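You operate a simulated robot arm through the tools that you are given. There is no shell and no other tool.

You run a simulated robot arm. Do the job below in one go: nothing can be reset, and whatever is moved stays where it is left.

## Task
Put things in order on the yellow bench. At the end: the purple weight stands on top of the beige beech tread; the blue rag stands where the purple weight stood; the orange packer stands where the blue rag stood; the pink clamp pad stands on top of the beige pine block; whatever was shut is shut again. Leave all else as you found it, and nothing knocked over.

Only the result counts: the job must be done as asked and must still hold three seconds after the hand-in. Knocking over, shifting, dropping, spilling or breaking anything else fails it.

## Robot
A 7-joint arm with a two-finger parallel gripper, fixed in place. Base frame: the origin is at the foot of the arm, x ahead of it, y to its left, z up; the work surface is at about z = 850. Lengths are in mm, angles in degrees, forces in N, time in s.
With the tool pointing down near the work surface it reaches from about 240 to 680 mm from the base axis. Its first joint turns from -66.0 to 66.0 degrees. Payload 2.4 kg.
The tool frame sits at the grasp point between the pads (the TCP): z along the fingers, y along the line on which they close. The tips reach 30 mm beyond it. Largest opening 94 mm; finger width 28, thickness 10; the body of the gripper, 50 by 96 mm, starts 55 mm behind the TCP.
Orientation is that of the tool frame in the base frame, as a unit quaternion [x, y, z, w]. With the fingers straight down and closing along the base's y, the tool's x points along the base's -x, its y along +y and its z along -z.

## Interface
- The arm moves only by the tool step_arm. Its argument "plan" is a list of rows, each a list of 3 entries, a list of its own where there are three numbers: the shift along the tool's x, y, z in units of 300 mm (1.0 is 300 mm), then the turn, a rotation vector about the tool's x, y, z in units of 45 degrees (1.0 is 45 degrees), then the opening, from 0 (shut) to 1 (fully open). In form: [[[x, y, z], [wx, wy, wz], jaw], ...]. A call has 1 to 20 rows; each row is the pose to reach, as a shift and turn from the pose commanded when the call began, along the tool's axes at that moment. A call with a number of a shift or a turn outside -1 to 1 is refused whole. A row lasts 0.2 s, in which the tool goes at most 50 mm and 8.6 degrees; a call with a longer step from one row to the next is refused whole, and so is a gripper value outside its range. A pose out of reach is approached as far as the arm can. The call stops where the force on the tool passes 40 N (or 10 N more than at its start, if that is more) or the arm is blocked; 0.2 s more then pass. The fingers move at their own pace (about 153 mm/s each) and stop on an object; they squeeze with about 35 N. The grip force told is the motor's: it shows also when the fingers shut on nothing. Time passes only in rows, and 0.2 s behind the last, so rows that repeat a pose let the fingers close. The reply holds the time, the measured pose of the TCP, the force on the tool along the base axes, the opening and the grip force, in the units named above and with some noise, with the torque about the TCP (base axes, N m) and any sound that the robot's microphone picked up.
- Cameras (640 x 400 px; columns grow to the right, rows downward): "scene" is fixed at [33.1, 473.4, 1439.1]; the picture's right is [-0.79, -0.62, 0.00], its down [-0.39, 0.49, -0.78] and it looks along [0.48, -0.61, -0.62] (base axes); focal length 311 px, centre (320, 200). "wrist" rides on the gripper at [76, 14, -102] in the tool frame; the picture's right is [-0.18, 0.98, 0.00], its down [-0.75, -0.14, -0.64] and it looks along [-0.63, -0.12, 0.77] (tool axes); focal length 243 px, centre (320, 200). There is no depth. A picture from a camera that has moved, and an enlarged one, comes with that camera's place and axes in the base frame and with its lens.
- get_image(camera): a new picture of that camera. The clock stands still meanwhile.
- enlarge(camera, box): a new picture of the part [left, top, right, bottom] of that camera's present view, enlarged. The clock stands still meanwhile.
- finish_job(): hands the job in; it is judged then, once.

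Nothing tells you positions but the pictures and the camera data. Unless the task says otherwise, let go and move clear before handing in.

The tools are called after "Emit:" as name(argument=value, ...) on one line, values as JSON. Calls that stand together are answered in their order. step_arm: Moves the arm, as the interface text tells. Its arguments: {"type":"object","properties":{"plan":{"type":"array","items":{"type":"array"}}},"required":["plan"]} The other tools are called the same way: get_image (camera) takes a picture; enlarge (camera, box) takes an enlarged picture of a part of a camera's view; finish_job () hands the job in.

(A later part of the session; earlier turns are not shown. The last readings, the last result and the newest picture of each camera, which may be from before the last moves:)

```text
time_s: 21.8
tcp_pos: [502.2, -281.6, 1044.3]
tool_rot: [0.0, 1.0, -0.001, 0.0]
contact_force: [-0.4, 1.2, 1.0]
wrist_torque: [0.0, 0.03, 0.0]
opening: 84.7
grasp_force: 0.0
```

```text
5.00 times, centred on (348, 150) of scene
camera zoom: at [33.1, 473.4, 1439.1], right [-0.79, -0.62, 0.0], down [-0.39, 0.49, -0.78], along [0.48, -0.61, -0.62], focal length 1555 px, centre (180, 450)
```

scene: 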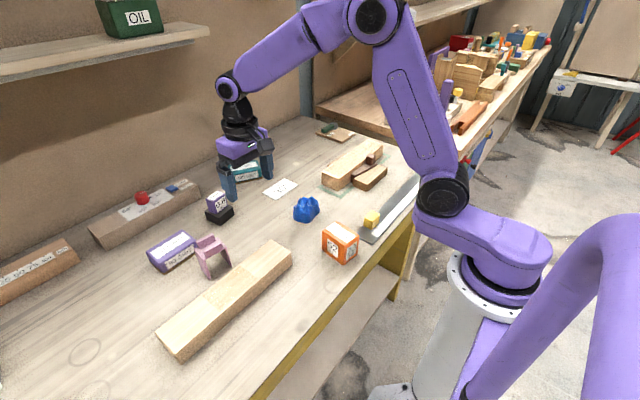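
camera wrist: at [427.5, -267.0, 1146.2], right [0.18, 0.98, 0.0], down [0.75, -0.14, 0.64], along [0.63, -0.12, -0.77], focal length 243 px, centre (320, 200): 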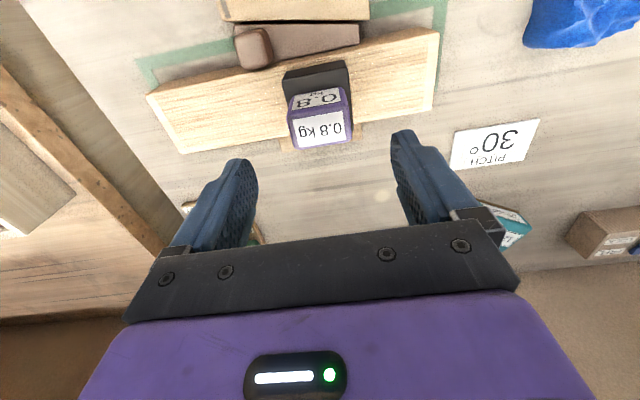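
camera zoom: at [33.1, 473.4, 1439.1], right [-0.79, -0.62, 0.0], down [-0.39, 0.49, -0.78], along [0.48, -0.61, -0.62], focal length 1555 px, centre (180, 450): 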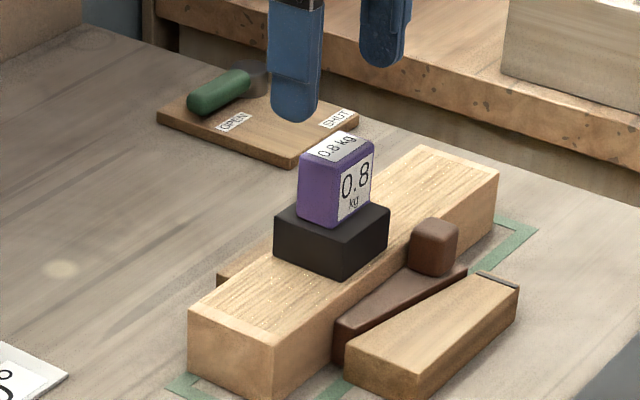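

The weight stands squarely on the tread. Next is the blue rag, so I move the camera over it to measure its shape.

Emit:
step_arm(plan=[[[0.03, 0.13, 0], [0, 0, 0], 1], [[0.06, 0.27, 0], [0, 0, 0], 1], [[0.1, 0.41, 0], [0, 0, 0], 1], [[0.14, 0.55, 0.03], [0, 0, 0], 1], [[0.18, 0.69, 0.08], [0, 0, 0], 1], [[0.24, 0.83, 0.14], [0, 0, 0], 1]])

Emit:
get_image(camera="wrist")

Emit:
enlarge(camera="wrist", box=[240, 90, 400, 190])

Emit:
enlarge(camera="scene", box=[280, 190, 332, 228])

```text
time_s: 23.2
tcp_pos: [429.6, -30.7, 1001.3]
tool_rot: [0.001, 1.0, -0.001, 0.0]
contact_force: [0.6, -0.2, -0.1]
wrist_torque: [-0.01, 0.03, -0.02]
opening: 94.2
grasp_force: 0.1
```

```text
taken
camera wrist: at [354.0, -17.6, 1103.0], right [0.19, 0.98, 0.0], down [0.75, -0.14, 0.64], along [0.63, -0.12, -0.77], focal length 243 px, centre (320, 200)
```

wrist: 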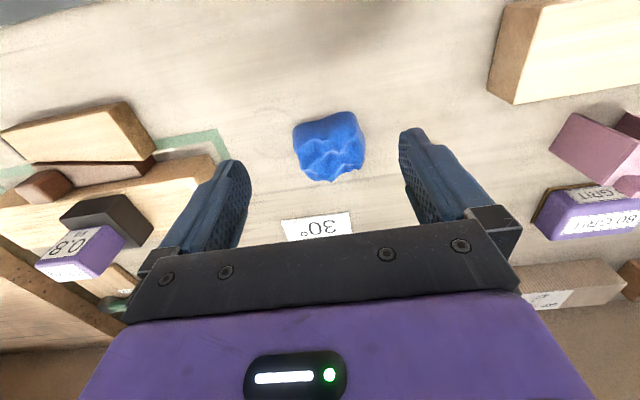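

```text
4.00 times, centred on (320, 140) of wrist
camera zoom: at [354.0, -17.6, 1103.0], right [0.19, 0.98, 0.0], down [0.75, -0.14, 0.64], along [0.63, -0.12, -0.77], focal length 970 px, centre (320, 440)
```

zoom: 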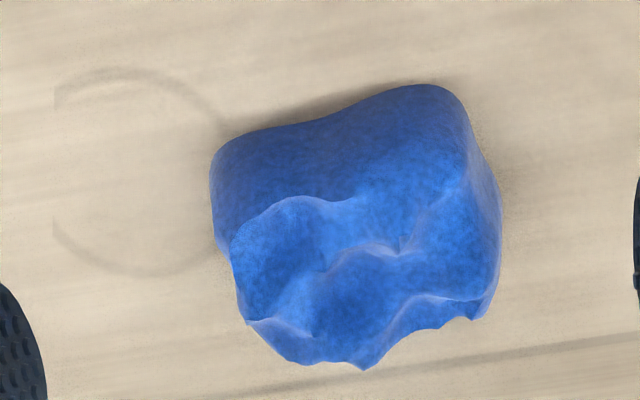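

```text
10.53 times, centred on (306, 209) of scene
camera zoom: at [33.2, 473.4, 1439.1], right [-0.79, -0.62, 0.0], down [-0.39, 0.49, -0.78], along [0.48, -0.61, -0.62], focal length 3274 px, centre (467, 105)
```

zoom: 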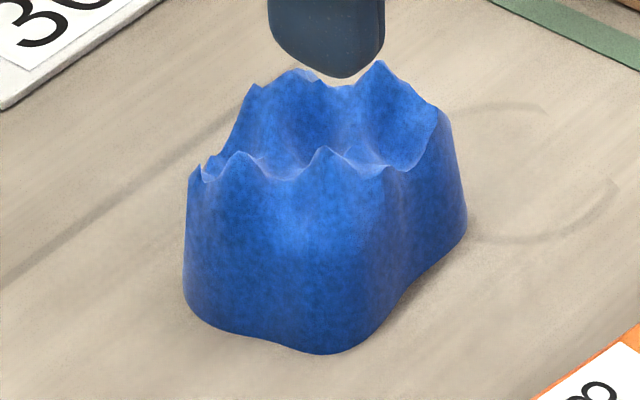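

The rag is a stiff-looking lump of about 51 mm (x) by 70 mm (y), some 48 mm high, centred near (479, -31). I'll take a nearly top-down look before choosing how to grip it.

Emit:
step_arm(plan=[[[-0.14, -0.02, -0.02], [0, 0, 0], 1], [[-0.285, -0.045, -0.03], [0, 0, 0], 1], [[-0.285, -0.045, -0.03], [0, 0, 0], 1]])

Emit:
enlarge(camera="wrist", box=[240, 0, 400, 100])

Emit:
enlarge(camera="scene", box=[270, 180, 350, 230])

```text
time_s: 24.0
tcp_pos: [518.2, -45.2, 1009.9]
tool_rot: [0.001, 1.0, 0.0, 0.0]
contact_force: [1.0, 0.5, 0.3]
wrist_torque: [0.01, -0.01, 0.01]
opening: 94.0
grasp_force: 0.1
```

```text
4.00 times, centred on (320, 50) of wrist
camera zoom: at [441.7, -31.8, 1111.7], right [0.18, 0.98, 0.0], down [0.75, -0.14, 0.64], along [0.63, -0.12, -0.77], focal length 970 px, centre (320, 800)
```

zoom: 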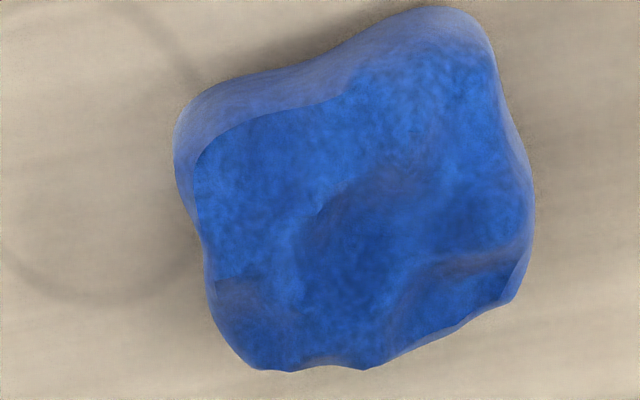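

```text
8.00 times, centred on (310, 205) of scene
camera zoom: at [33.2, 473.4, 1439.1], right [-0.79, -0.62, 0.0], down [-0.39, 0.49, -0.78], along [0.48, -0.61, -0.62], focal length 2488 px, centre (400, 160)
```

zoom: 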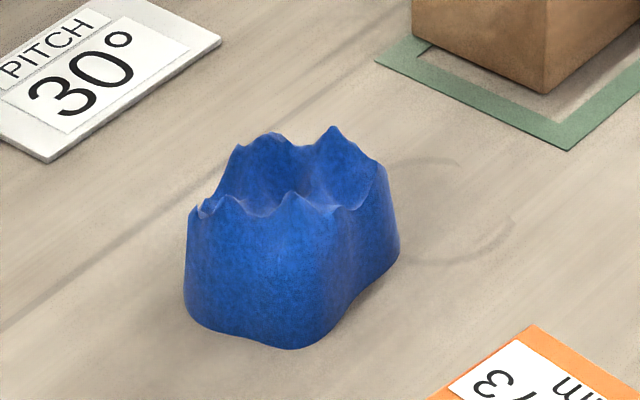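

The rag is about 72–74 mm across y and 55 mm across x, turned about 8°. I'll grip it across y with the tool yawed 8°, centred at (479, -29), and check alignment just above it first.

Emit:
step_arm(plan=[[[0.065, 0.026, 0.0], [0, 0, -0.09], 1], [[0.13, 0.0535, 0.05], [0, 0, -0.178], 1], [[0.13, 0.0535, 0.15], [0, 0, -0.178], 1], [[0.13, 0.0535, 0.2], [0, 0, -0.178], 1]])

Emit:
get_image(camera="wrist")

Emit:
enlarge(camera="scene", box=[270, 170, 350, 230])

```text
time_s: 25.0
tcp_pos: [477.3, -26.9, 951.2]
tool_rot: [-0.07, 0.998, 0.0, 0.001]
contact_force: [-0.8, 0.5, -0.4]
wrist_torque: [0.01, 0.0, 0.0]
opening: 94.2
grasp_force: 0.1
```

```text
taken
camera wrist: at [400.6, -24.9, 1052.3], right [0.04, 1.0, 0.0], down [0.77, -0.03, 0.64], along [0.64, -0.03, -0.77], focal length 243 px, centre (320, 200)
```

wrist: 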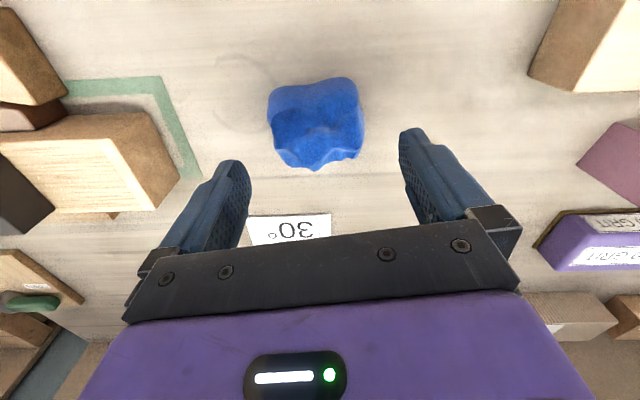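

```text
6.67 times, centred on (310, 200) of scene
camera zoom: at [33.1, 473.4, 1439.1], right [-0.79, -0.62, 0.0], down [-0.39, 0.49, -0.78], along [0.48, -0.61, -0.62], focal length 2074 px, centre (387, 200)
```

zoom: 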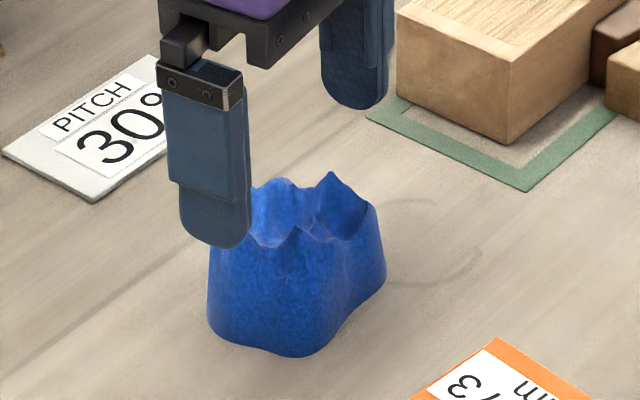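

The alignment is good, needing only about a 2 mm shift in -y. I descend around the rag.

Emit:
step_arm(plan=[[[0, -0.006, 0.08], [0, 0, 0], 1], [[0, -0.006, 0.15], [0, 0, 0], 1], [[0, -0.006, 0.19], [0, 0, 0], 1], [[0, -0.006, 0.218], [0, 0, 0], 1]])

Emit:
get_image(camera="wrist")

Emit:
enlarge(camera="scene", box=[270, 170, 350, 230])

```text
time_s: 26.0
tcp_pos: [477.4, -30.4, 885.0]
tool_rot: [-0.07, 0.998, 0.001, 0.0]
contact_force: [-0.1, -1.0, 0.1]
wrist_torque: [0.01, -0.04, 0.01]
opening: 94.2
grasp_force: 0.1
```

```text
taken
camera wrist: at [401.0, -27.5, 986.5], right [0.05, 1.0, 0.0], down [0.77, -0.03, 0.64], along [0.64, -0.03, -0.77], focal length 243 px, centre (320, 200)
```

wrist: 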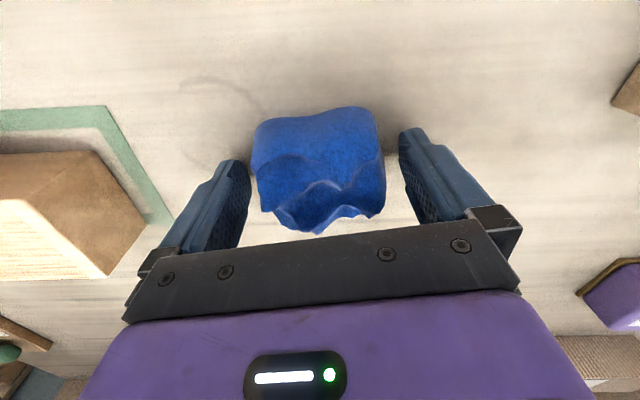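

```text
6.67 times, centred on (310, 200) of scene
camera zoom: at [33.1, 473.4, 1439.1], right [-0.79, -0.62, 0.0], down [-0.39, 0.49, -0.78], along [0.48, -0.61, -0.62], focal length 2074 px, centre (387, 200)
```

zoom: 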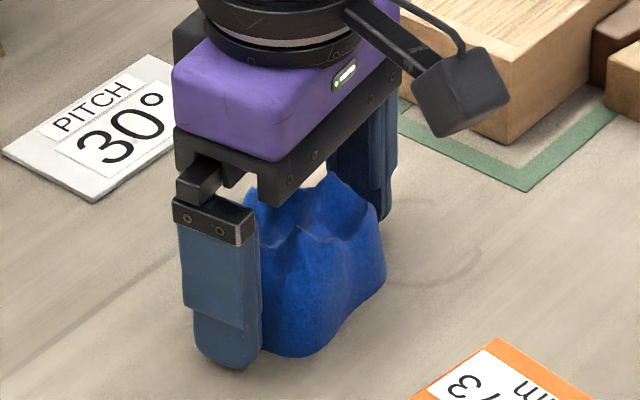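

The fingers straddle the rag, so I close and lift a little.

Emit:
step_arm(plan=[[[0, 0, 0], [0, 0, 0], 0.6], [[0, 0, 0], [0, 0, 0], 0.3], [[0, 0, 0], [0, 0, 0], 0], [[0, 0, 0], [0, 0, 0], 0]])

Emit:
step_arm(plan=[[[0, 0, -0.03], [0, 0, 0], 0], [[0, 0, -0.06], [0, 0, 0], 0], [[0, 0, -0.06], [0, 0, 0], 0]])

Emit:
get_image(camera="wrist")

Emit:
enlarge(camera="scene", box=[270, 170, 350, 230])

```text
time_s: 27.0
tcp_pos: [477.9, -31.5, 885.3]
tool_rot: [-0.069, 0.998, 0.0, -0.001]
contact_force: [0.2, -0.1, 0.0]
wrist_torque: [0.01, 0.01, 0.01]
opening: 77.9
grasp_force: 34.9
```

```text
time_s: 27.8
tcp_pos: [478.2, -30.7, 902.7]
tool_rot: [-0.07, 0.998, 0.0, 0.0]
contact_force: [-0.6, -0.3, -0.7]
wrist_torque: [0.01, -0.02, 0.01]
opening: 78.0
grasp_force: 35.2
```

```text
taken
camera wrist: at [400.9, -28.2, 1004.8], right [0.05, 1.0, 0.0], down [0.77, -0.03, 0.64], along [0.64, -0.03, -0.77], focal length 243 px, centre (320, 200)
```

wrist: 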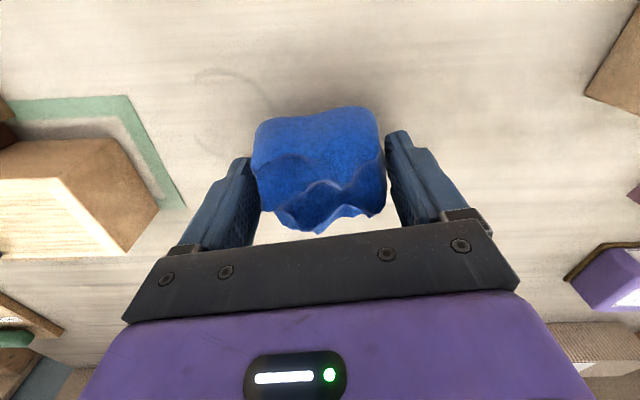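

```text
6.67 times, centred on (310, 200) of scene
camera zoom: at [33.1, 473.4, 1439.1], right [-0.79, -0.62, 0.0], down [-0.39, 0.49, -0.78], along [0.48, -0.61, -0.62], focal length 2074 px, centre (387, 200)
```

zoom: 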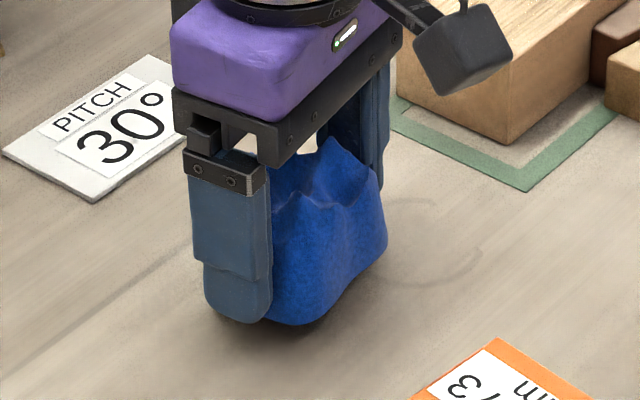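

The rag is lifted cleanly. I carry it to where the weight stood, around (662, 129), and lower it there.

Emit:
step_arm(plan=[[[0, 0, -0.1], [0, 0, 0], 0], [[0, 0, -0.18], [0, 0, 0], 0], [[-0.11, 0.07, -0.18], [0, 0, 0], 0], [[-0.22, 0.142, -0.18], [0, 0, 0], 0], [[-0.33, 0.214, -0.18], [0, 0, 0], 0], [[-0.44, 0.286, -0.18], [0, 0, 0], 0], [[-0.55, 0.357, -0.18], [0, 0, 0], 0], [[-0.65, 0.42, -0.18], [0, 0, 0], 0], [[-0.68, 0.441, -0.15], [0, 0, 0], 0], [[-0.68, 0.441, -0.07], [0, 0, 0], 0], [[-0.68, 0.441, 0.0], [0, 0, 0], 0], [[-0.68, 0.441, 0.0], [0, 0, 0], 0]])

Emit:
get_image(camera="wrist")

Emit:
enlarge(camera="scene", box=[180, 165, 260, 235])

```text
time_s: 30.4
tcp_pos: [661.1, 128.0, 903.4]
tool_rot: [-0.07, 0.998, 0.0, 0.001]
contact_force: [-0.4, 0.0, -0.8]
wrist_torque: [0.03, 0.01, -0.01]
opening: 77.6
grasp_force: 35.2
```

```text
taken
camera wrist: at [584.5, 131.8, 1005.4], right [0.05, 1.0, 0.0], down [0.77, -0.03, 0.64], along [0.64, -0.03, -0.77], focal length 243 px, centre (320, 200)
```

wrist: 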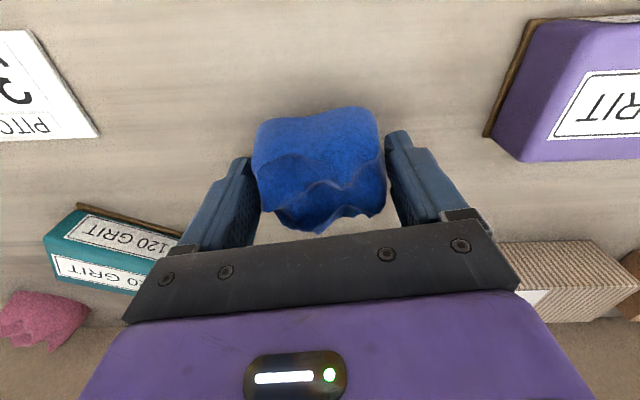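

```text
5.71 times, centred on (220, 200) of scene
camera zoom: at [33.2, 473.4, 1439.1], right [-0.79, -0.62, 0.0], down [-0.39, 0.49, -0.78], along [0.48, -0.61, -0.62], focal length 1778 px, centre (891, 200)
```

zoom: 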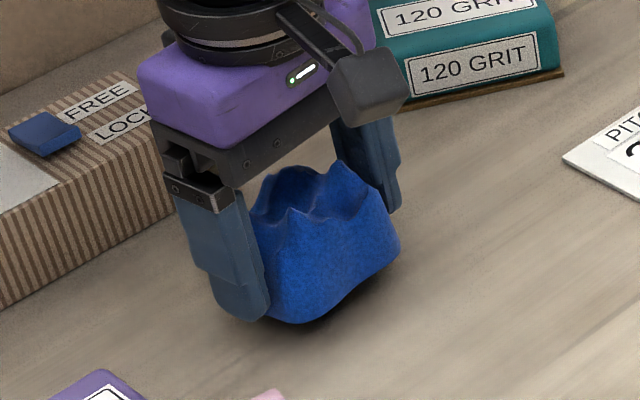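

Now I lower it gently to the bench.

Emit:
step_arm(plan=[[[0, 0, 0.03], [0, 0, 0], 0], [[0, 0, 0.05], [0, 0, 0], 0], [[0, 0, 0.057], [0, 0, 0], 0], [[0, 0, 0.057], [0, 0, 0], 0]])

Emit:
step_arm(plan=[[[0, 0, 0.002], [0, 0, 0], 0], [[0, 0, 0.004], [0, 0, 0], 0], [[0, 0, 0.004], [0, 0, 0], 0]])

```text
time_s: 31.4
tcp_pos: [661.7, 129.2, 887.5]
tool_rot: [-0.07, 0.998, 0.0, 0.0]
contact_force: [0.3, 0.3, -0.4]
wrist_torque: [0.02, 0.02, 0.0]
opening: 77.8
grasp_force: 35.4
```

```text
time_s: 32.2
tcp_pos: [661.1, 129.4, 885.0]
tool_rot: [-0.07, 0.998, 0.0, 0.0]
contact_force: [-0.2, -0.3, -0.3]
wrist_torque: [0.0, 0.02, 0.0]
opening: 77.9
grasp_force: 34.8
```

Emit:
step_arm(plan=[[[0, 0, 0.002], [0, 0, 0], 0], [[0, 0, 0.003], [0, 0, 0], 0], [[0, 0, 0.003], [0, 0, 0], 0]])

Emit:
enlarge(camera="scene", box=[180, 165, 260, 235])

```text
time_s: 33.0
tcp_pos: [661.2, 128.4, 885.0]
tool_rot: [-0.069, 0.998, 0.0, 0.001]
contact_force: [-4.4, -1.6, 10.9]
wrist_torque: [-0.36, 0.08, -0.1]
opening: 77.5
grasp_force: 34.9
```

```text
5.71 times, centred on (220, 200) of scene
camera zoom: at [32.8, 473.3, 1439.1], right [-0.79, -0.62, 0.0], down [-0.39, 0.49, -0.78], along [0.48, -0.61, -0.62], focal length 1778 px, centre (891, 200)
```

zoom: 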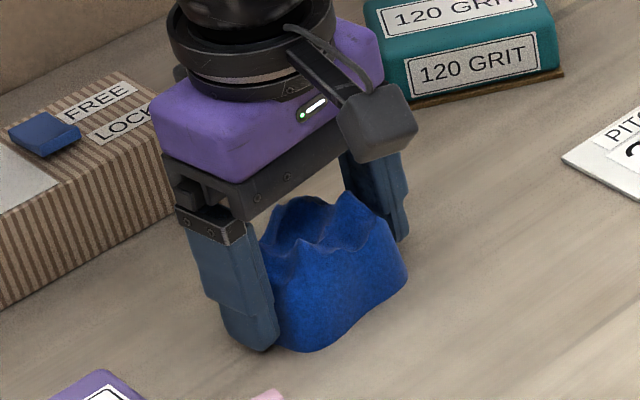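

It has touched the bench. I relax slightly, open, and rise.

Emit:
step_arm(plan=[[[0, 0, -0.002], [0, 0, 0], 0], [[0, 0, -0.002], [0, 0, 0], 0.9], [[0, 0, -0.002], [0, 0, 0], 1], [[0, 0, -0.002], [0, 0, 0], 1], [[0, 0, -0.06], [0, 0, 0], 1], [[0, 0, -0.18], [0, 0, 0], 1], [[0, 0, -0.3], [0, 0, 0], 1]])

Emit:
get_image(camera="wrist")

Emit:
get_image(camera="scene")

Emit:
enlarge(camera="wrist", box=[240, 40, 400, 180])

```text
time_s: 34.6
tcp_pos: [658.6, 129.2, 974.5]
tool_rot: [-0.069, 0.998, -0.001, 0.0]
contact_force: [-0.7, -0.4, -0.3]
wrist_torque: [0.0, 0.01, -0.01]
opening: 94.0
grasp_force: 0.1
```

```text
taken
camera wrist: at [583.0, 131.0, 1076.4], right [0.05, 1.0, 0.0], down [0.77, -0.03, 0.64], along [0.64, -0.03, -0.77], focal length 243 px, centre (320, 200)
```

wrist: 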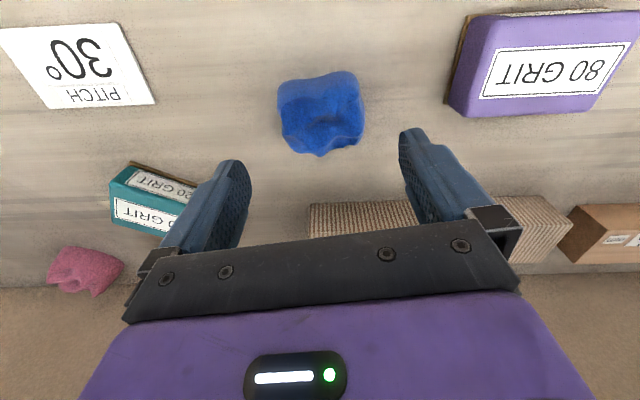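

```text
taken
```

scene: 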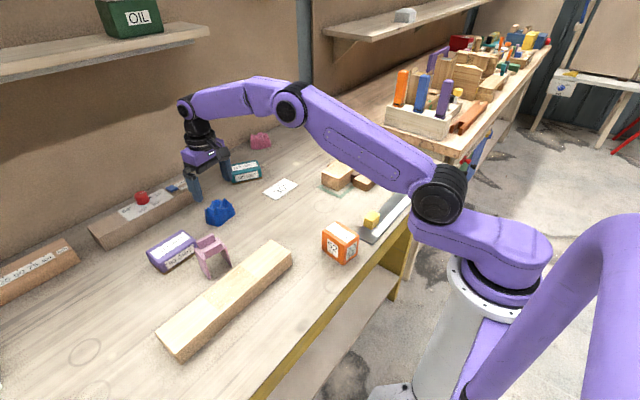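

```text
2.86 times, centred on (320, 110) of wrist
camera zoom: at [583.0, 131.0, 1076.4], right [0.05, 1.0, 0.0], down [0.77, -0.03, 0.64], along [0.64, -0.03, -0.77], focal length 693 px, centre (320, 457)
```

zoom: 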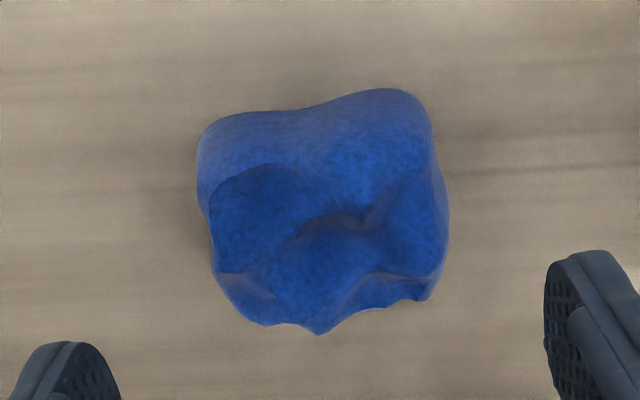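

The rag now stands at about (661, 130), the weight's old spot. Next comes the orange packer, so I go there to look.

Emit:
step_arm(plan=[[[0.1, -0.02, -0.1], [0, 0, 0.03], 1], [[0.22, -0.05, -0.12], [0, 0, 0.06], 1], [[0.34, -0.08, -0.12], [0, 0, 0.09], 1], [[0.46, -0.11, -0.12], [0, 0, 0.12], 1], [[0.58, -0.14, -0.12], [0, 0, 0.15], 1], [[0.697, -0.171, -0.12], [0, 0, 0.178], 1]])

Emit:
step_arm(plan=[[[0.13, -0.04, 0.0], [0, 0, 0], 1], [[0.25, -0.08, 0.0], [0, 0, 0], 1], [[0.34, -0.12, 0.0], [0, 0, 0], 1], [[0.34, -0.12, 0.0], [0, 0, 0], 1]])

Emit:
get_image(camera="wrist")

Emit:
enlarge(camera="scene", box=[300, 200, 396, 275])

```text
time_s: 36.0
tcp_pos: [460.5, 48.2, 1010.3]
tool_rot: [0.0, 1.0, -0.001, -0.001]
contact_force: [1.0, -0.8, 0.3]
wrist_torque: [0.0, 0.0, -0.01]
opening: 94.2
grasp_force: 0.2
```

```text
time_s: 37.0
tcp_pos: [359.2, 13.5, 1011.4]
tool_rot: [-0.001, 1.0, 0.0, 0.001]
contact_force: [0.1, 0.3, -0.6]
wrist_torque: [-0.03, 0.0, -0.01]
opening: 94.2
grasp_force: 0.1
```

```text
taken
camera wrist: at [283.7, 26.8, 1112.8], right [0.18, 0.98, 0.0], down [0.75, -0.14, 0.64], along [0.63, -0.12, -0.77], focal length 243 px, centre (320, 200)
```

wrist: 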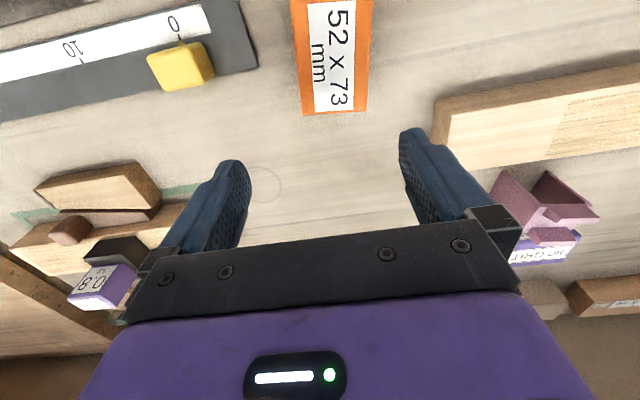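

```text
5.33 times, centred on (348, 238) of scene
camera zoom: at [33.1, 473.4, 1439.1], right [-0.79, -0.62, 0.0], down [-0.39, 0.49, -0.78], along [0.48, -0.61, -0.62], focal length 1659 px, centre (171, 0)
```

zoom: 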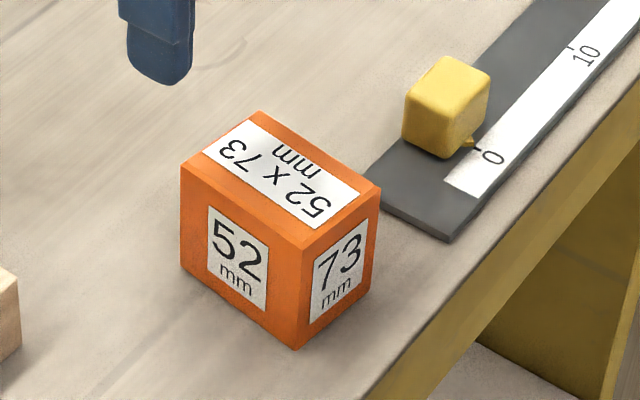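

The packer is about 73 mm (x) × 52 mm (y) × 70 mm tall, centred near (320.5, 28.5) and turned about -7°. I'll line up above it with a part-open gripper.

Emit:
step_arm(plan=[[[0.065, 0.025, 0.05], [0, 0, 0.08], 0.85], [[0.129, 0.05, 0.1], [0, 0, 0.156], 0.85], [[0.129, 0.05, 0.153], [0, 0, 0.156], 0.85], [[0.129, 0.05, 0.153], [0, 0, 0.156], 0.85]])

Emit:
get_image(camera="wrist")

Emit:
enlarge(camera="scene", box=[290, 185, 402, 275])

```text
time_s: 38.0
tcp_pos: [321.6, 27.5, 965.8]
tool_rot: [0.062, 0.998, 0.0, -0.001]
contact_force: [0.6, 0.6, 0.2]
wrist_torque: [-0.05, 0.0, 0.0]
opening: 80.1
grasp_force: 0.1
out of reach, approached as far as the arm can: row 2
```

```text
taken
camera wrist: at [248.1, 50.0, 1066.6], right [0.3, 0.95, 0.0], down [0.73, -0.23, 0.64], along [0.61, -0.2, -0.77], focal length 243 px, centre (320, 200)
```

wrist: 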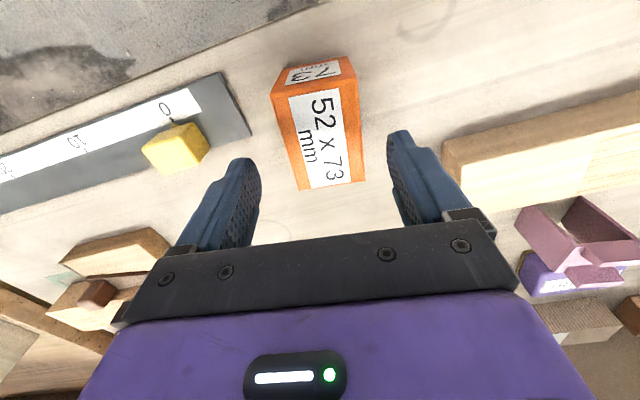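

```text
4.44 times, centred on (346, 230) of scene
camera zoom: at [33.1, 473.4, 1439.1], right [-0.79, -0.62, 0.0], down [-0.39, 0.49, -0.78], along [0.48, -0.61, -0.62], focal length 1382 px, centre (204, 67)
```

zoom: 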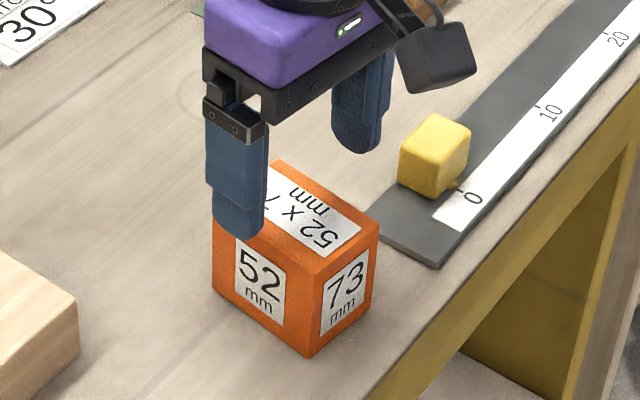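

The packer centre is about (322, 30). I nudge +2 mm in y and descend.

Emit:
step_arm(plan=[[[0, 0.007, 0.08], [0, 0, 0], 0.85], [[0, 0.007, 0.16], [0, 0, 0], 0.85], [[0, 0.007, 0.22], [0, 0, 0], 0.85], [[0, 0.007, 0.255], [0, 0, 0], 0.85]])

Emit:
get_image(camera="wrist")

Emit:
enlarge(camera="scene", box=[290, 185, 402, 275])

```text
time_s: 39.0
tcp_pos: [321.7, 28.2, 887.9]
tool_rot: [0.061, 0.998, 0.0, 0.001]
contact_force: [-0.4, -0.6, 0.7]
wrist_torque: [0.03, -0.02, 0.0]
opening: 79.8
grasp_force: 0.1
```

```text
taken
camera wrist: at [248.7, 51.9, 990.0], right [0.3, 0.95, 0.0], down [0.73, -0.23, 0.64], along [0.61, -0.19, -0.77], focal length 243 px, centre (320, 200)
```

wrist: 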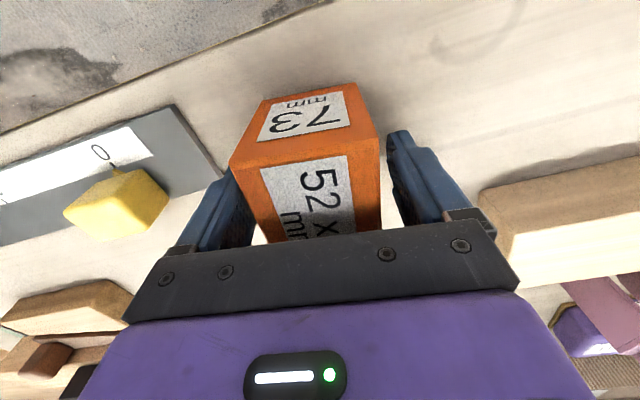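

```text
4.44 times, centred on (346, 230) of scene
camera zoom: at [33.1, 473.4, 1439.1], right [-0.79, -0.62, 0.0], down [-0.39, 0.49, -0.78], along [0.48, -0.61, -0.62], focal length 1382 px, centre (204, 67)
```

zoom: 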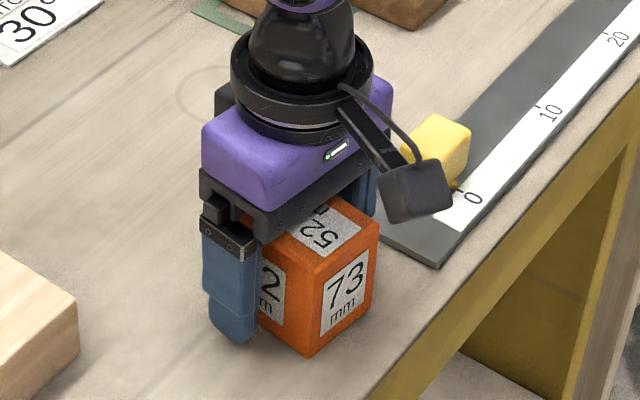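

The fingers are either side of the packer. I close and lift slightly.

Emit:
step_arm(plan=[[[0, 0, 0], [0, 0, 0], 0.5], [[0, 0, 0], [0, 0, 0], 0], [[0, 0, 0], [0, 0, 0], 0], [[0, 0, 0], [0, 0, 0], 0]])

Emit:
step_arm(plan=[[[0, 0, -0.03], [0, 0, 0], 0], [[0, 0, -0.07], [0, 0, 0], 0], [[0, 0, -0.07], [0, 0, 0], 0]])

Emit:
enlarge(camera="scene", box=[290, 185, 402, 275])

Emit:
get_image(camera="wrist")

```text
time_s: 40.0
tcp_pos: [321.5, 28.9, 888.5]
tool_rot: [0.061, 0.998, 0.001, 0.0]
contact_force: [0.2, 0.6, -0.8]
wrist_torque: [0.0, -0.03, -0.02]
opening: 56.0
grasp_force: 35.2
```

```text
time_s: 40.8
tcp_pos: [321.4, 28.6, 909.6]
tool_rot: [0.063, 0.998, 0.0, 0.0]
contact_force: [0.5, 0.6, -1.9]
wrist_torque: [-0.01, -0.04, -0.01]
opening: 56.1
grasp_force: 35.0
```

```text
4.44 times, centred on (346, 230) of scene
camera zoom: at [33.2, 473.4, 1439.1], right [-0.79, -0.62, 0.0], down [-0.39, 0.49, -0.78], along [0.48, -0.61, -0.62], focal length 1382 px, centre (204, 67)
```

zoom: 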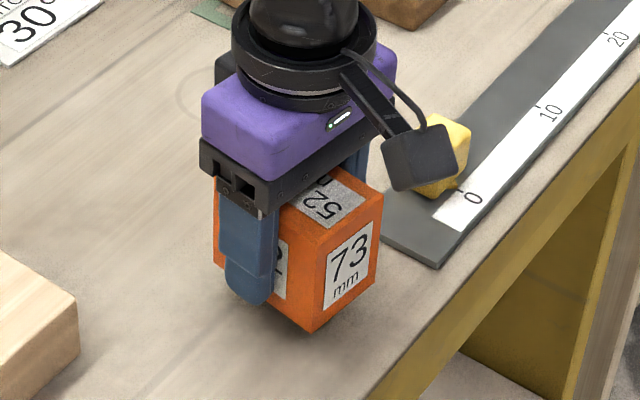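

```text
taken
camera wrist: at [248.5, 52.0, 1010.8], right [0.3, 0.95, 0.0], down [0.73, -0.23, 0.64], along [0.61, -0.19, -0.77], focal length 243 px, centre (320, 200)
```

wrist: 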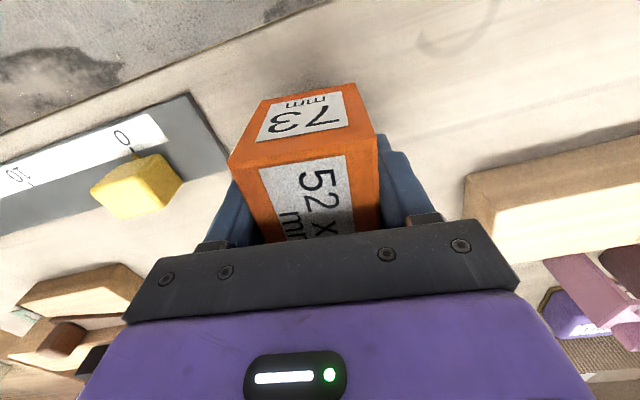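

The packer is held (about 0.2 kg). I carry it to the rag's former place, around (478.5, -29.5), and lower it.

Emit:
step_arm(plan=[[[0, 0, -0.1], [0, 0, 0], 0], [[-0.12, -0.028, -0.12], [0, 0, 0], 0], [[-0.24, -0.056, -0.12], [0, 0, 0], 0], [[-0.36, -0.085, -0.12], [0, 0, 0], 0], [[-0.48, -0.113, -0.12], [0, 0, 0], 0], [[-0.543, -0.129, -0.1], [0, 0, 0], 0], [[-0.543, -0.129, -0.02], [0, 0, 0], 0], [[-0.543, -0.129, 0.04], [0, 0, 0], 0], [[-0.543, -0.129, 0.062], [0, 0, 0], 0], [[-0.543, -0.129, 0.062], [0, 0, 0], 0]])

Emit:
enlarge(camera="scene", box=[260, 165, 356, 235])

Emit:
get_image(camera="wrist")

```text
time_s: 43.0
tcp_pos: [478.0, -28.5, 891.3]
tool_rot: [0.061, 0.998, 0.0, -0.001]
contact_force: [-0.3, 0.0, -2.6]
wrist_torque: [-0.01, 0.01, 0.0]
opening: 56.0
grasp_force: 35.2
```

```text
5.71 times, centred on (308, 200) of scene
camera zoom: at [33.2, 473.4, 1439.1], right [-0.79, -0.62, 0.0], down [-0.39, 0.49, -0.78], along [0.48, -0.61, -0.62], focal length 1778 px, centre (389, 200)
```

zoom: 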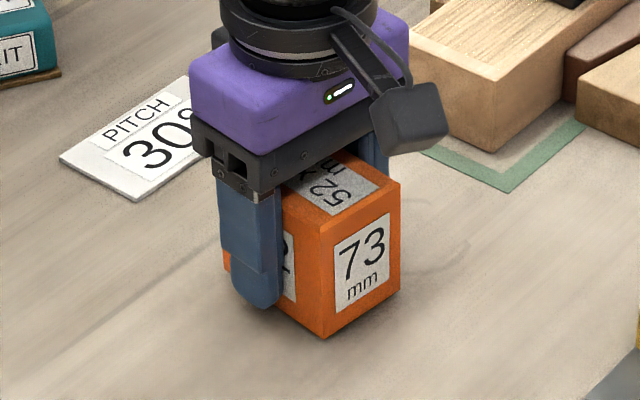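

```text
taken
camera wrist: at [404.5, -5.1, 992.6], right [0.3, 0.95, 0.0], down [0.73, -0.23, 0.64], along [0.61, -0.19, -0.77], focal length 243 px, centre (320, 200)
```

wrist: 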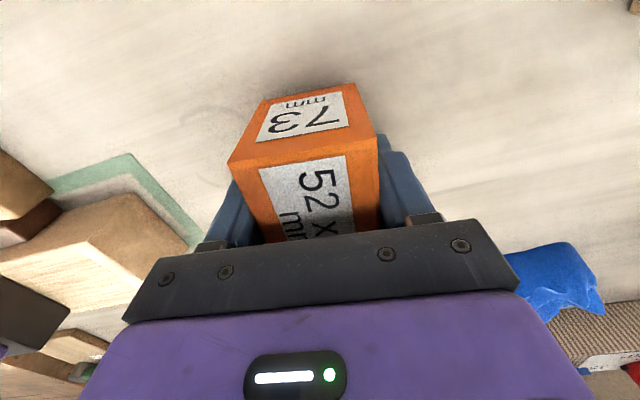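

Emit:
step_arm(plan=[[[0, 0, 0.004], [0, 0, 0], 0], [[0, 0, 0.007], [0, 0, 0], 0], [[0, 0, 0.007], [0, 0, 0], 0]])

Emit:
step_arm(plan=[[[0, 0, 0.002], [0, 0, 0], 0], [[0, 0, 0.004], [0, 0, 0], 0], [[0, 0, 0.004], [0, 0, 0], 0]])

```text
time_s: 43.8
tcp_pos: [477.9, -28.3, 888.1]
tool_rot: [0.06, 0.998, 0.0, 0.001]
contact_force: [0.4, 0.6, -2.0]
wrist_torque: [0.03, 0.02, 0.0]
opening: 56.0
grasp_force: 35.5
```

```text
time_s: 44.6
tcp_pos: [477.2, -28.0, 888.7]
tool_rot: [0.061, 0.998, 0.0, 0.0]
contact_force: [-7.9, 0.1, 26.4]
wrist_torque: [-0.02, 0.11, 0.0]
opening: 56.0
grasp_force: 35.0
```

It has touched the bench. I ease off, open, and rise.

Emit:
step_arm(plan=[[[0, 0, -0.003], [0, 0, 0], 0], [[0, 0, -0.0035], [0, 0, 0], 0], [[0, 0, -0.0035], [0, 0, 0], 0.8], [[0, 0, -0.0035], [0, 0, 0], 0.85], [[0, 0, -0.06], [0, 0, 0], 0.85], [[0, 0, -0.18], [0, 0, 0], 0.85], [[0, 0, -0.32], [0, 0, 0], 0.85], [[0, 0, -0.42], [0, 0, 0], 0.85]])

Emit:
get_image(camera="wrist")

Emit:
enlarge(camera="scene", box=[260, 165, 356, 235])

```text
time_s: 46.4
tcp_pos: [478.3, -28.4, 1015.2]
tool_rot: [0.061, 0.998, 0.0, 0.0]
contact_force: [0.6, -0.2, -0.6]
wrist_torque: [0.02, 0.0, 0.0]
opening: 79.6
grasp_force: 0.0
```

```text
taken
camera wrist: at [404.8, -6.2, 1116.7], right [0.3, 0.95, 0.0], down [0.73, -0.23, 0.64], along [0.61, -0.19, -0.77], focal length 243 px, centre (320, 200)
```

wrist: 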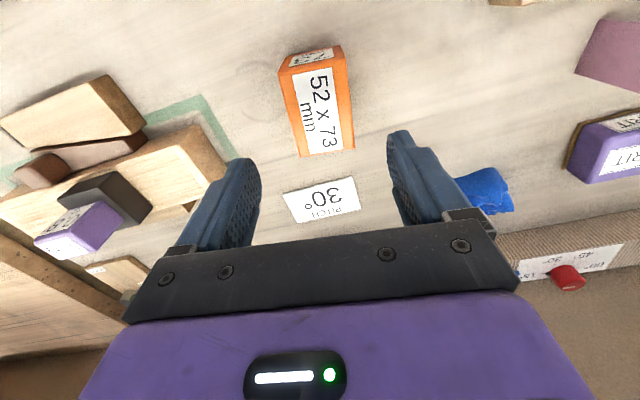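

```text
5.71 times, centred on (308, 200) of scene
camera zoom: at [33.1, 473.4, 1439.1], right [-0.79, -0.62, 0.0], down [-0.39, 0.49, -0.78], along [0.48, -0.61, -0.62], focal length 1778 px, centre (389, 200)
```

zoom: 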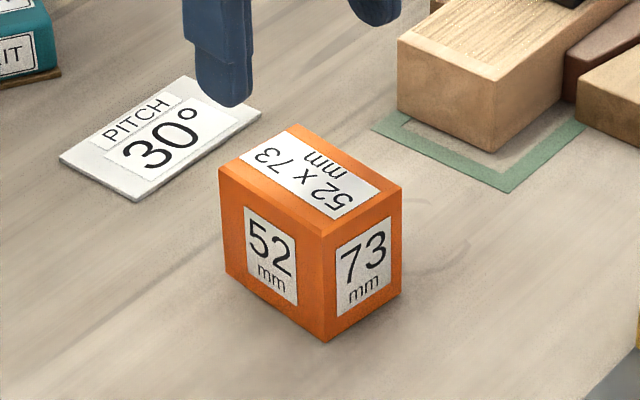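

The packer stands at about (478, -29), the rag's old place. Last is the pink clamp pad, which I'll view from above.

Emit:
step_arm(plan=[[[-0.02, 0.13, -0.02], [0, 0, 0.02], 1], [[-0.04, 0.26, -0.02], [0, 0, 0.04], 1], [[-0.07, 0.39, -0.02], [0, 0, 0.06], 1], [[-0.09, 0.53, -0.02], [0, 0, 0.0756], 1], [[-0.12, 0.67, -0.02], [0, 0, 0.0756], 1], [[-0.14, 0.8, -0.02], [0, 0, 0.0756], 1], [[-0.156, 0.919, -0.02], [0, 0, 0.0756], 1], [[-0.156, 0.919, -0.02], [0, 0, 0.0756], 1]])

Emit:
get_image(camera="wrist")

Emit:
enlarge(camera="wrist", box=[240, 0, 400, 100])

Emit:
enlarge(camera="scene", box=[185, 225, 249, 285])

```text
time_s: 48.2
tcp_pos: [557.4, 240.6, 1019.7]
tool_rot: [0.09, 0.996, 0.0, 0.0]
contact_force: [-1.0, -0.7, 0.8]
wrist_torque: [0.01, 0.0, -0.02]
opening: 94.0
grasp_force: 0.1
```

```text
taken
camera wrist: at [485.6, 267.3, 1120.9], right [0.36, 0.93, 0.0], down [0.72, -0.28, 0.64], along [0.6, -0.23, -0.77], focal length 243 px, centre (320, 200)
```

wrist: 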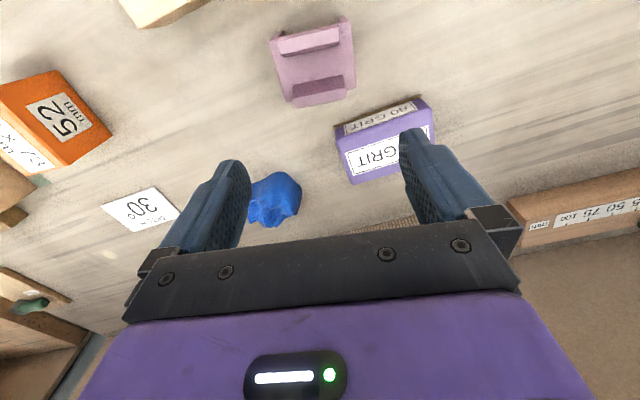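

```text
4.00 times, centred on (320, 50) of wrist
camera zoom: at [485.6, 267.3, 1120.9], right [0.36, 0.93, 0.0], down [0.72, -0.28, 0.64], along [0.6, -0.23, -0.77], focal length 970 px, centre (320, 800)
```

zoom: 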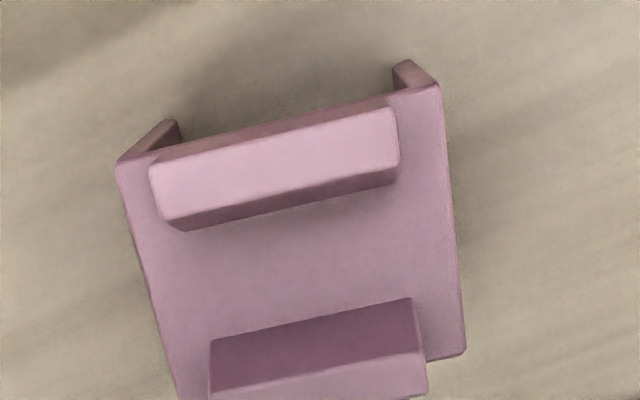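

```text
6.67 times, centred on (217, 255) of scene
camera zoom: at [33.1, 473.4, 1439.1], right [-0.79, -0.62, 0.0], down [-0.39, 0.49, -0.78], along [0.48, -0.61, -0.62], focal length 2074 px, centre (1007, -167)
```

zoom: 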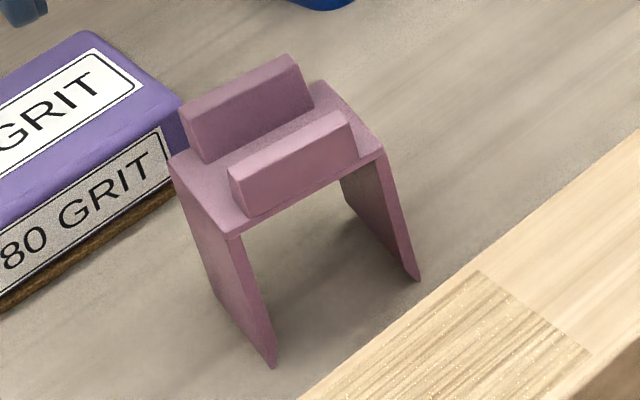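

The pad's plate is about 57×43 mm, centred at (521.5, 249.8), turned about -10°, with its top near z = 918. I line up above it.

Emit:
step_arm(plan=[[[0.06, 0.004, 0.05], [0, 0, 0], 1], [[0.123, 0.009, 0.1], [0, 0, 0], 1], [[0.123, 0.009, 0.16], [0, 0, 0], 1], [[0.123, 0.009, 0.16], [0, 0, 0], 1]])

Emit:
get_image(camera="wrist")

Emit:
enlarge(camera="wrist", box=[200, 60, 440, 210])

Emit:
enlarge(camera="scene", box=[170, 205, 266, 290])

```text
time_s: 49.2
tcp_pos: [522.2, 247.0, 970.2]
tool_rot: [0.09, 0.996, 0.0, 0.0]
contact_force: [0.3, -0.2, -0.6]
wrist_torque: [-0.01, 0.0, -0.01]
opening: 94.1
grasp_force: 0.1
```

```text
taken
camera wrist: at [449.7, 274.9, 1072.1], right [0.36, 0.93, 0.0], down [0.72, -0.28, 0.64], along [0.6, -0.23, -0.77], focal length 243 px, centre (320, 200)
```

wrist: 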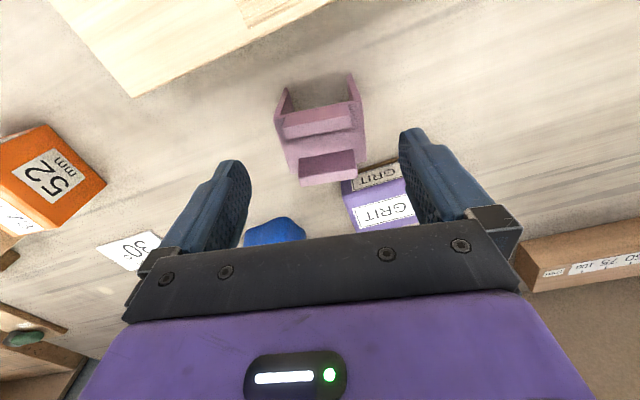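

```text
2.67 times, centred on (320, 135) of wrist
camera zoom: at [449.7, 274.9, 1072.1], right [0.36, 0.93, 0.0], down [0.72, -0.28, 0.64], along [0.6, -0.23, -0.77], focal length 647 px, centre (320, 373)
```

zoom: 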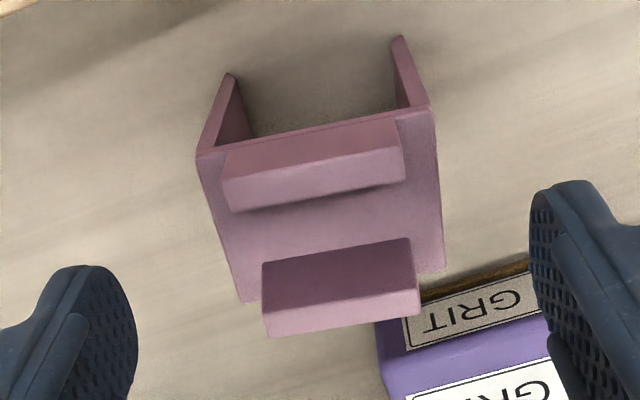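

```text
4.71 times, centred on (218, 248) of scene
camera zoom: at [33.1, 473.4, 1439.1], right [-0.79, -0.62, 0.0], down [-0.39, 0.49, -0.78], along [0.48, -0.61, -0.62], focal length 1464 px, centre (800, -24)
```

zoom: 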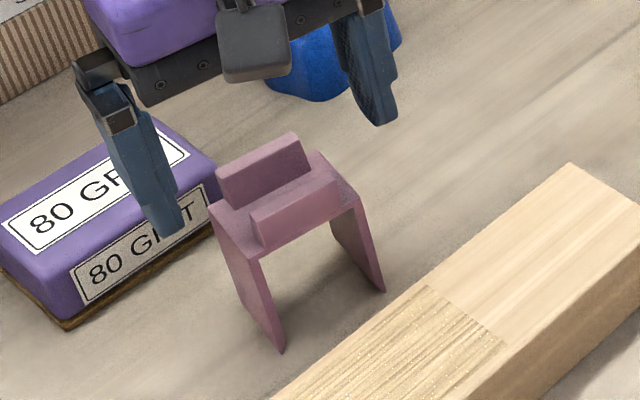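

The alignment is good, needing about +2 mm in y. I descend around the pad.

Emit:
step_arm(plan=[[[0, 0.0075, 0.08], [0, 0, 0], 1], [[0, 0.0075, 0.16], [0, 0, 0], 1], [[0, 0.0075, 0.21], [0, 0, 0], 1], [[0, 0.0075, 0.224], [0, 0, 0], 1]])

Emit:
get_image(camera="wrist")

Emit:
enlarge(camera="scene", box=[170, 205, 266, 290])

```text
time_s: 50.2
tcp_pos: [522.4, 251.4, 903.8]
tool_rot: [0.091, 0.996, 0.0, 0.0]
contact_force: [-0.5, 0.4, 0.3]
wrist_torque: [0.01, 0.0, 0.04]
opening: 94.1
grasp_force: 0.1
```

```text
taken
camera wrist: at [450.7, 277.7, 1005.1], right [0.36, 0.93, 0.0], down [0.72, -0.28, 0.64], along [0.6, -0.23, -0.77], focal length 243 px, centre (320, 200)
```

wrist: 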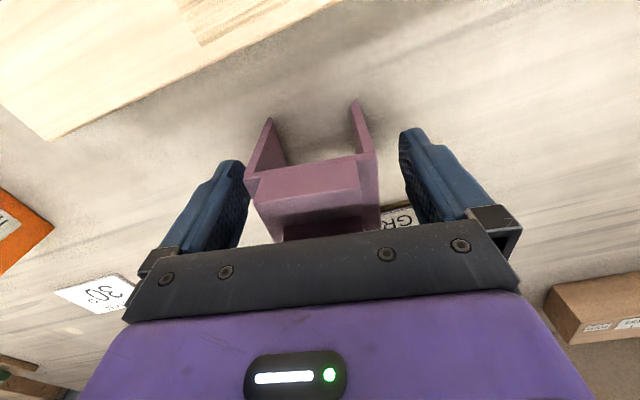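

```text
4.71 times, centred on (218, 248) of scene
camera zoom: at [33.1, 473.4, 1439.1], right [-0.79, -0.62, 0.0], down [-0.39, 0.49, -0.78], along [0.48, -0.61, -0.62], focal length 1464 px, centre (800, -24)
```

zoom: 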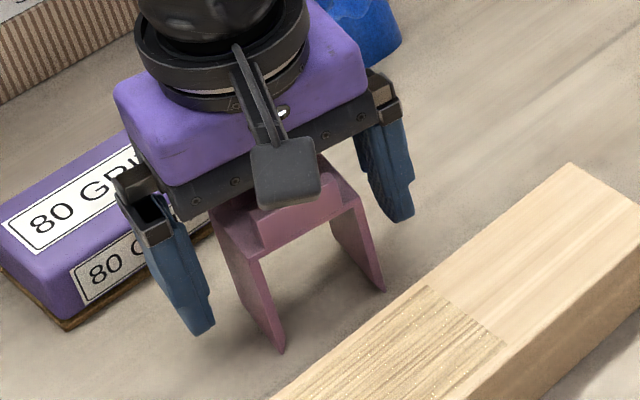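

The pad is centred between the fingers, with clearance on both sides. I close on it and lift slightly.

Emit:
step_arm(plan=[[[0, 0, 0], [0, 0, 0], 0.8], [[0, 0, 0], [0, 0, 0], 0.7], [[0, 0, 0], [0, 0, 0], 0.62], [[0, 0, 0], [0, 0, 0], 0.3], [[0, 0, 0], [0, 0, 0], 0], [[0, 0, 0], [0, 0, 0], 0]])

Emit:
get_image(camera="wrist")

Emit:
enlarge(camera="scene", box=[170, 205, 266, 290])

```text
time_s: 51.6
tcp_pos: [522.3, 249.9, 903.5]
tool_rot: [0.09, 0.996, 0.0, 0.001]
contact_force: [-0.2, -0.3, 0.3]
wrist_torque: [-0.01, -0.01, 0.0]
opening: 61.8
grasp_force: 35.0
```

```text
taken
camera wrist: at [450.7, 277.7, 1005.3], right [0.36, 0.93, 0.0], down [0.72, -0.28, 0.64], along [0.6, -0.23, -0.77], focal length 243 px, centre (320, 200)
```

wrist: 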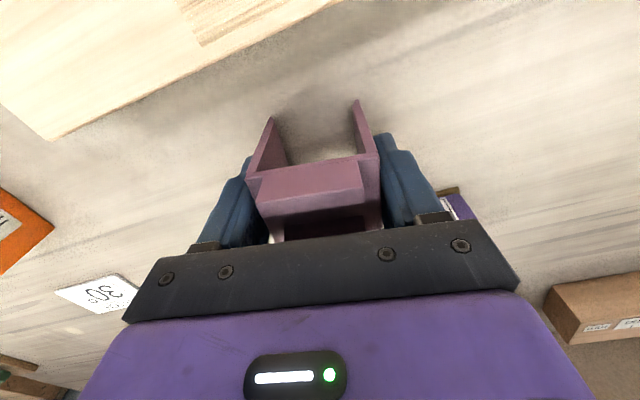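

```text
4.71 times, centred on (218, 248) of scene
camera zoom: at [33.2, 473.4, 1439.1], right [-0.79, -0.62, 0.0], down [-0.39, 0.49, -0.78], along [0.48, -0.61, -0.62], focal length 1464 px, centre (800, -24)
```

zoom: 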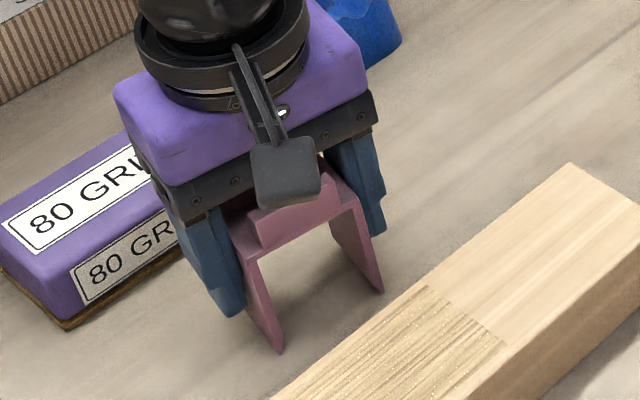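

The pad is gripped. I lift it, turn it to line up with the block, and move over the pine block.

Emit:
step_arm(plan=[[[0, 0, -0.05], [0, 0, 0], 0], [[0, 0, -0.15], [0, 0, 0], 0], [[0, 0, -0.26], [0, 0, 0], 0], [[0, 0, -0.26], [0, 0, 0], 0]])

Emit:
enlarge(camera="scene", box=[170, 205, 266, 290])

```text
time_s: 52.6
tcp_pos: [521.3, 250.4, 983.5]
tool_rot: [0.091, 0.996, 0.0, 0.0]
contact_force: [1.1, 0.2, -0.3]
wrist_torque: [0.03, 0.01, -0.05]
opening: 61.8
grasp_force: 35.0
```

```text
4.71 times, centred on (218, 248) of scene
camera zoom: at [33.1, 473.4, 1439.1], right [-0.79, -0.62, 0.0], down [-0.39, 0.49, -0.78], along [0.48, -0.61, -0.62], focal length 1464 px, centre (800, -24)
```

zoom: 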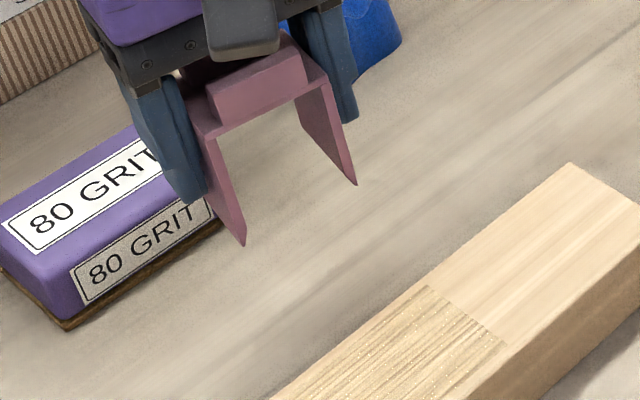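

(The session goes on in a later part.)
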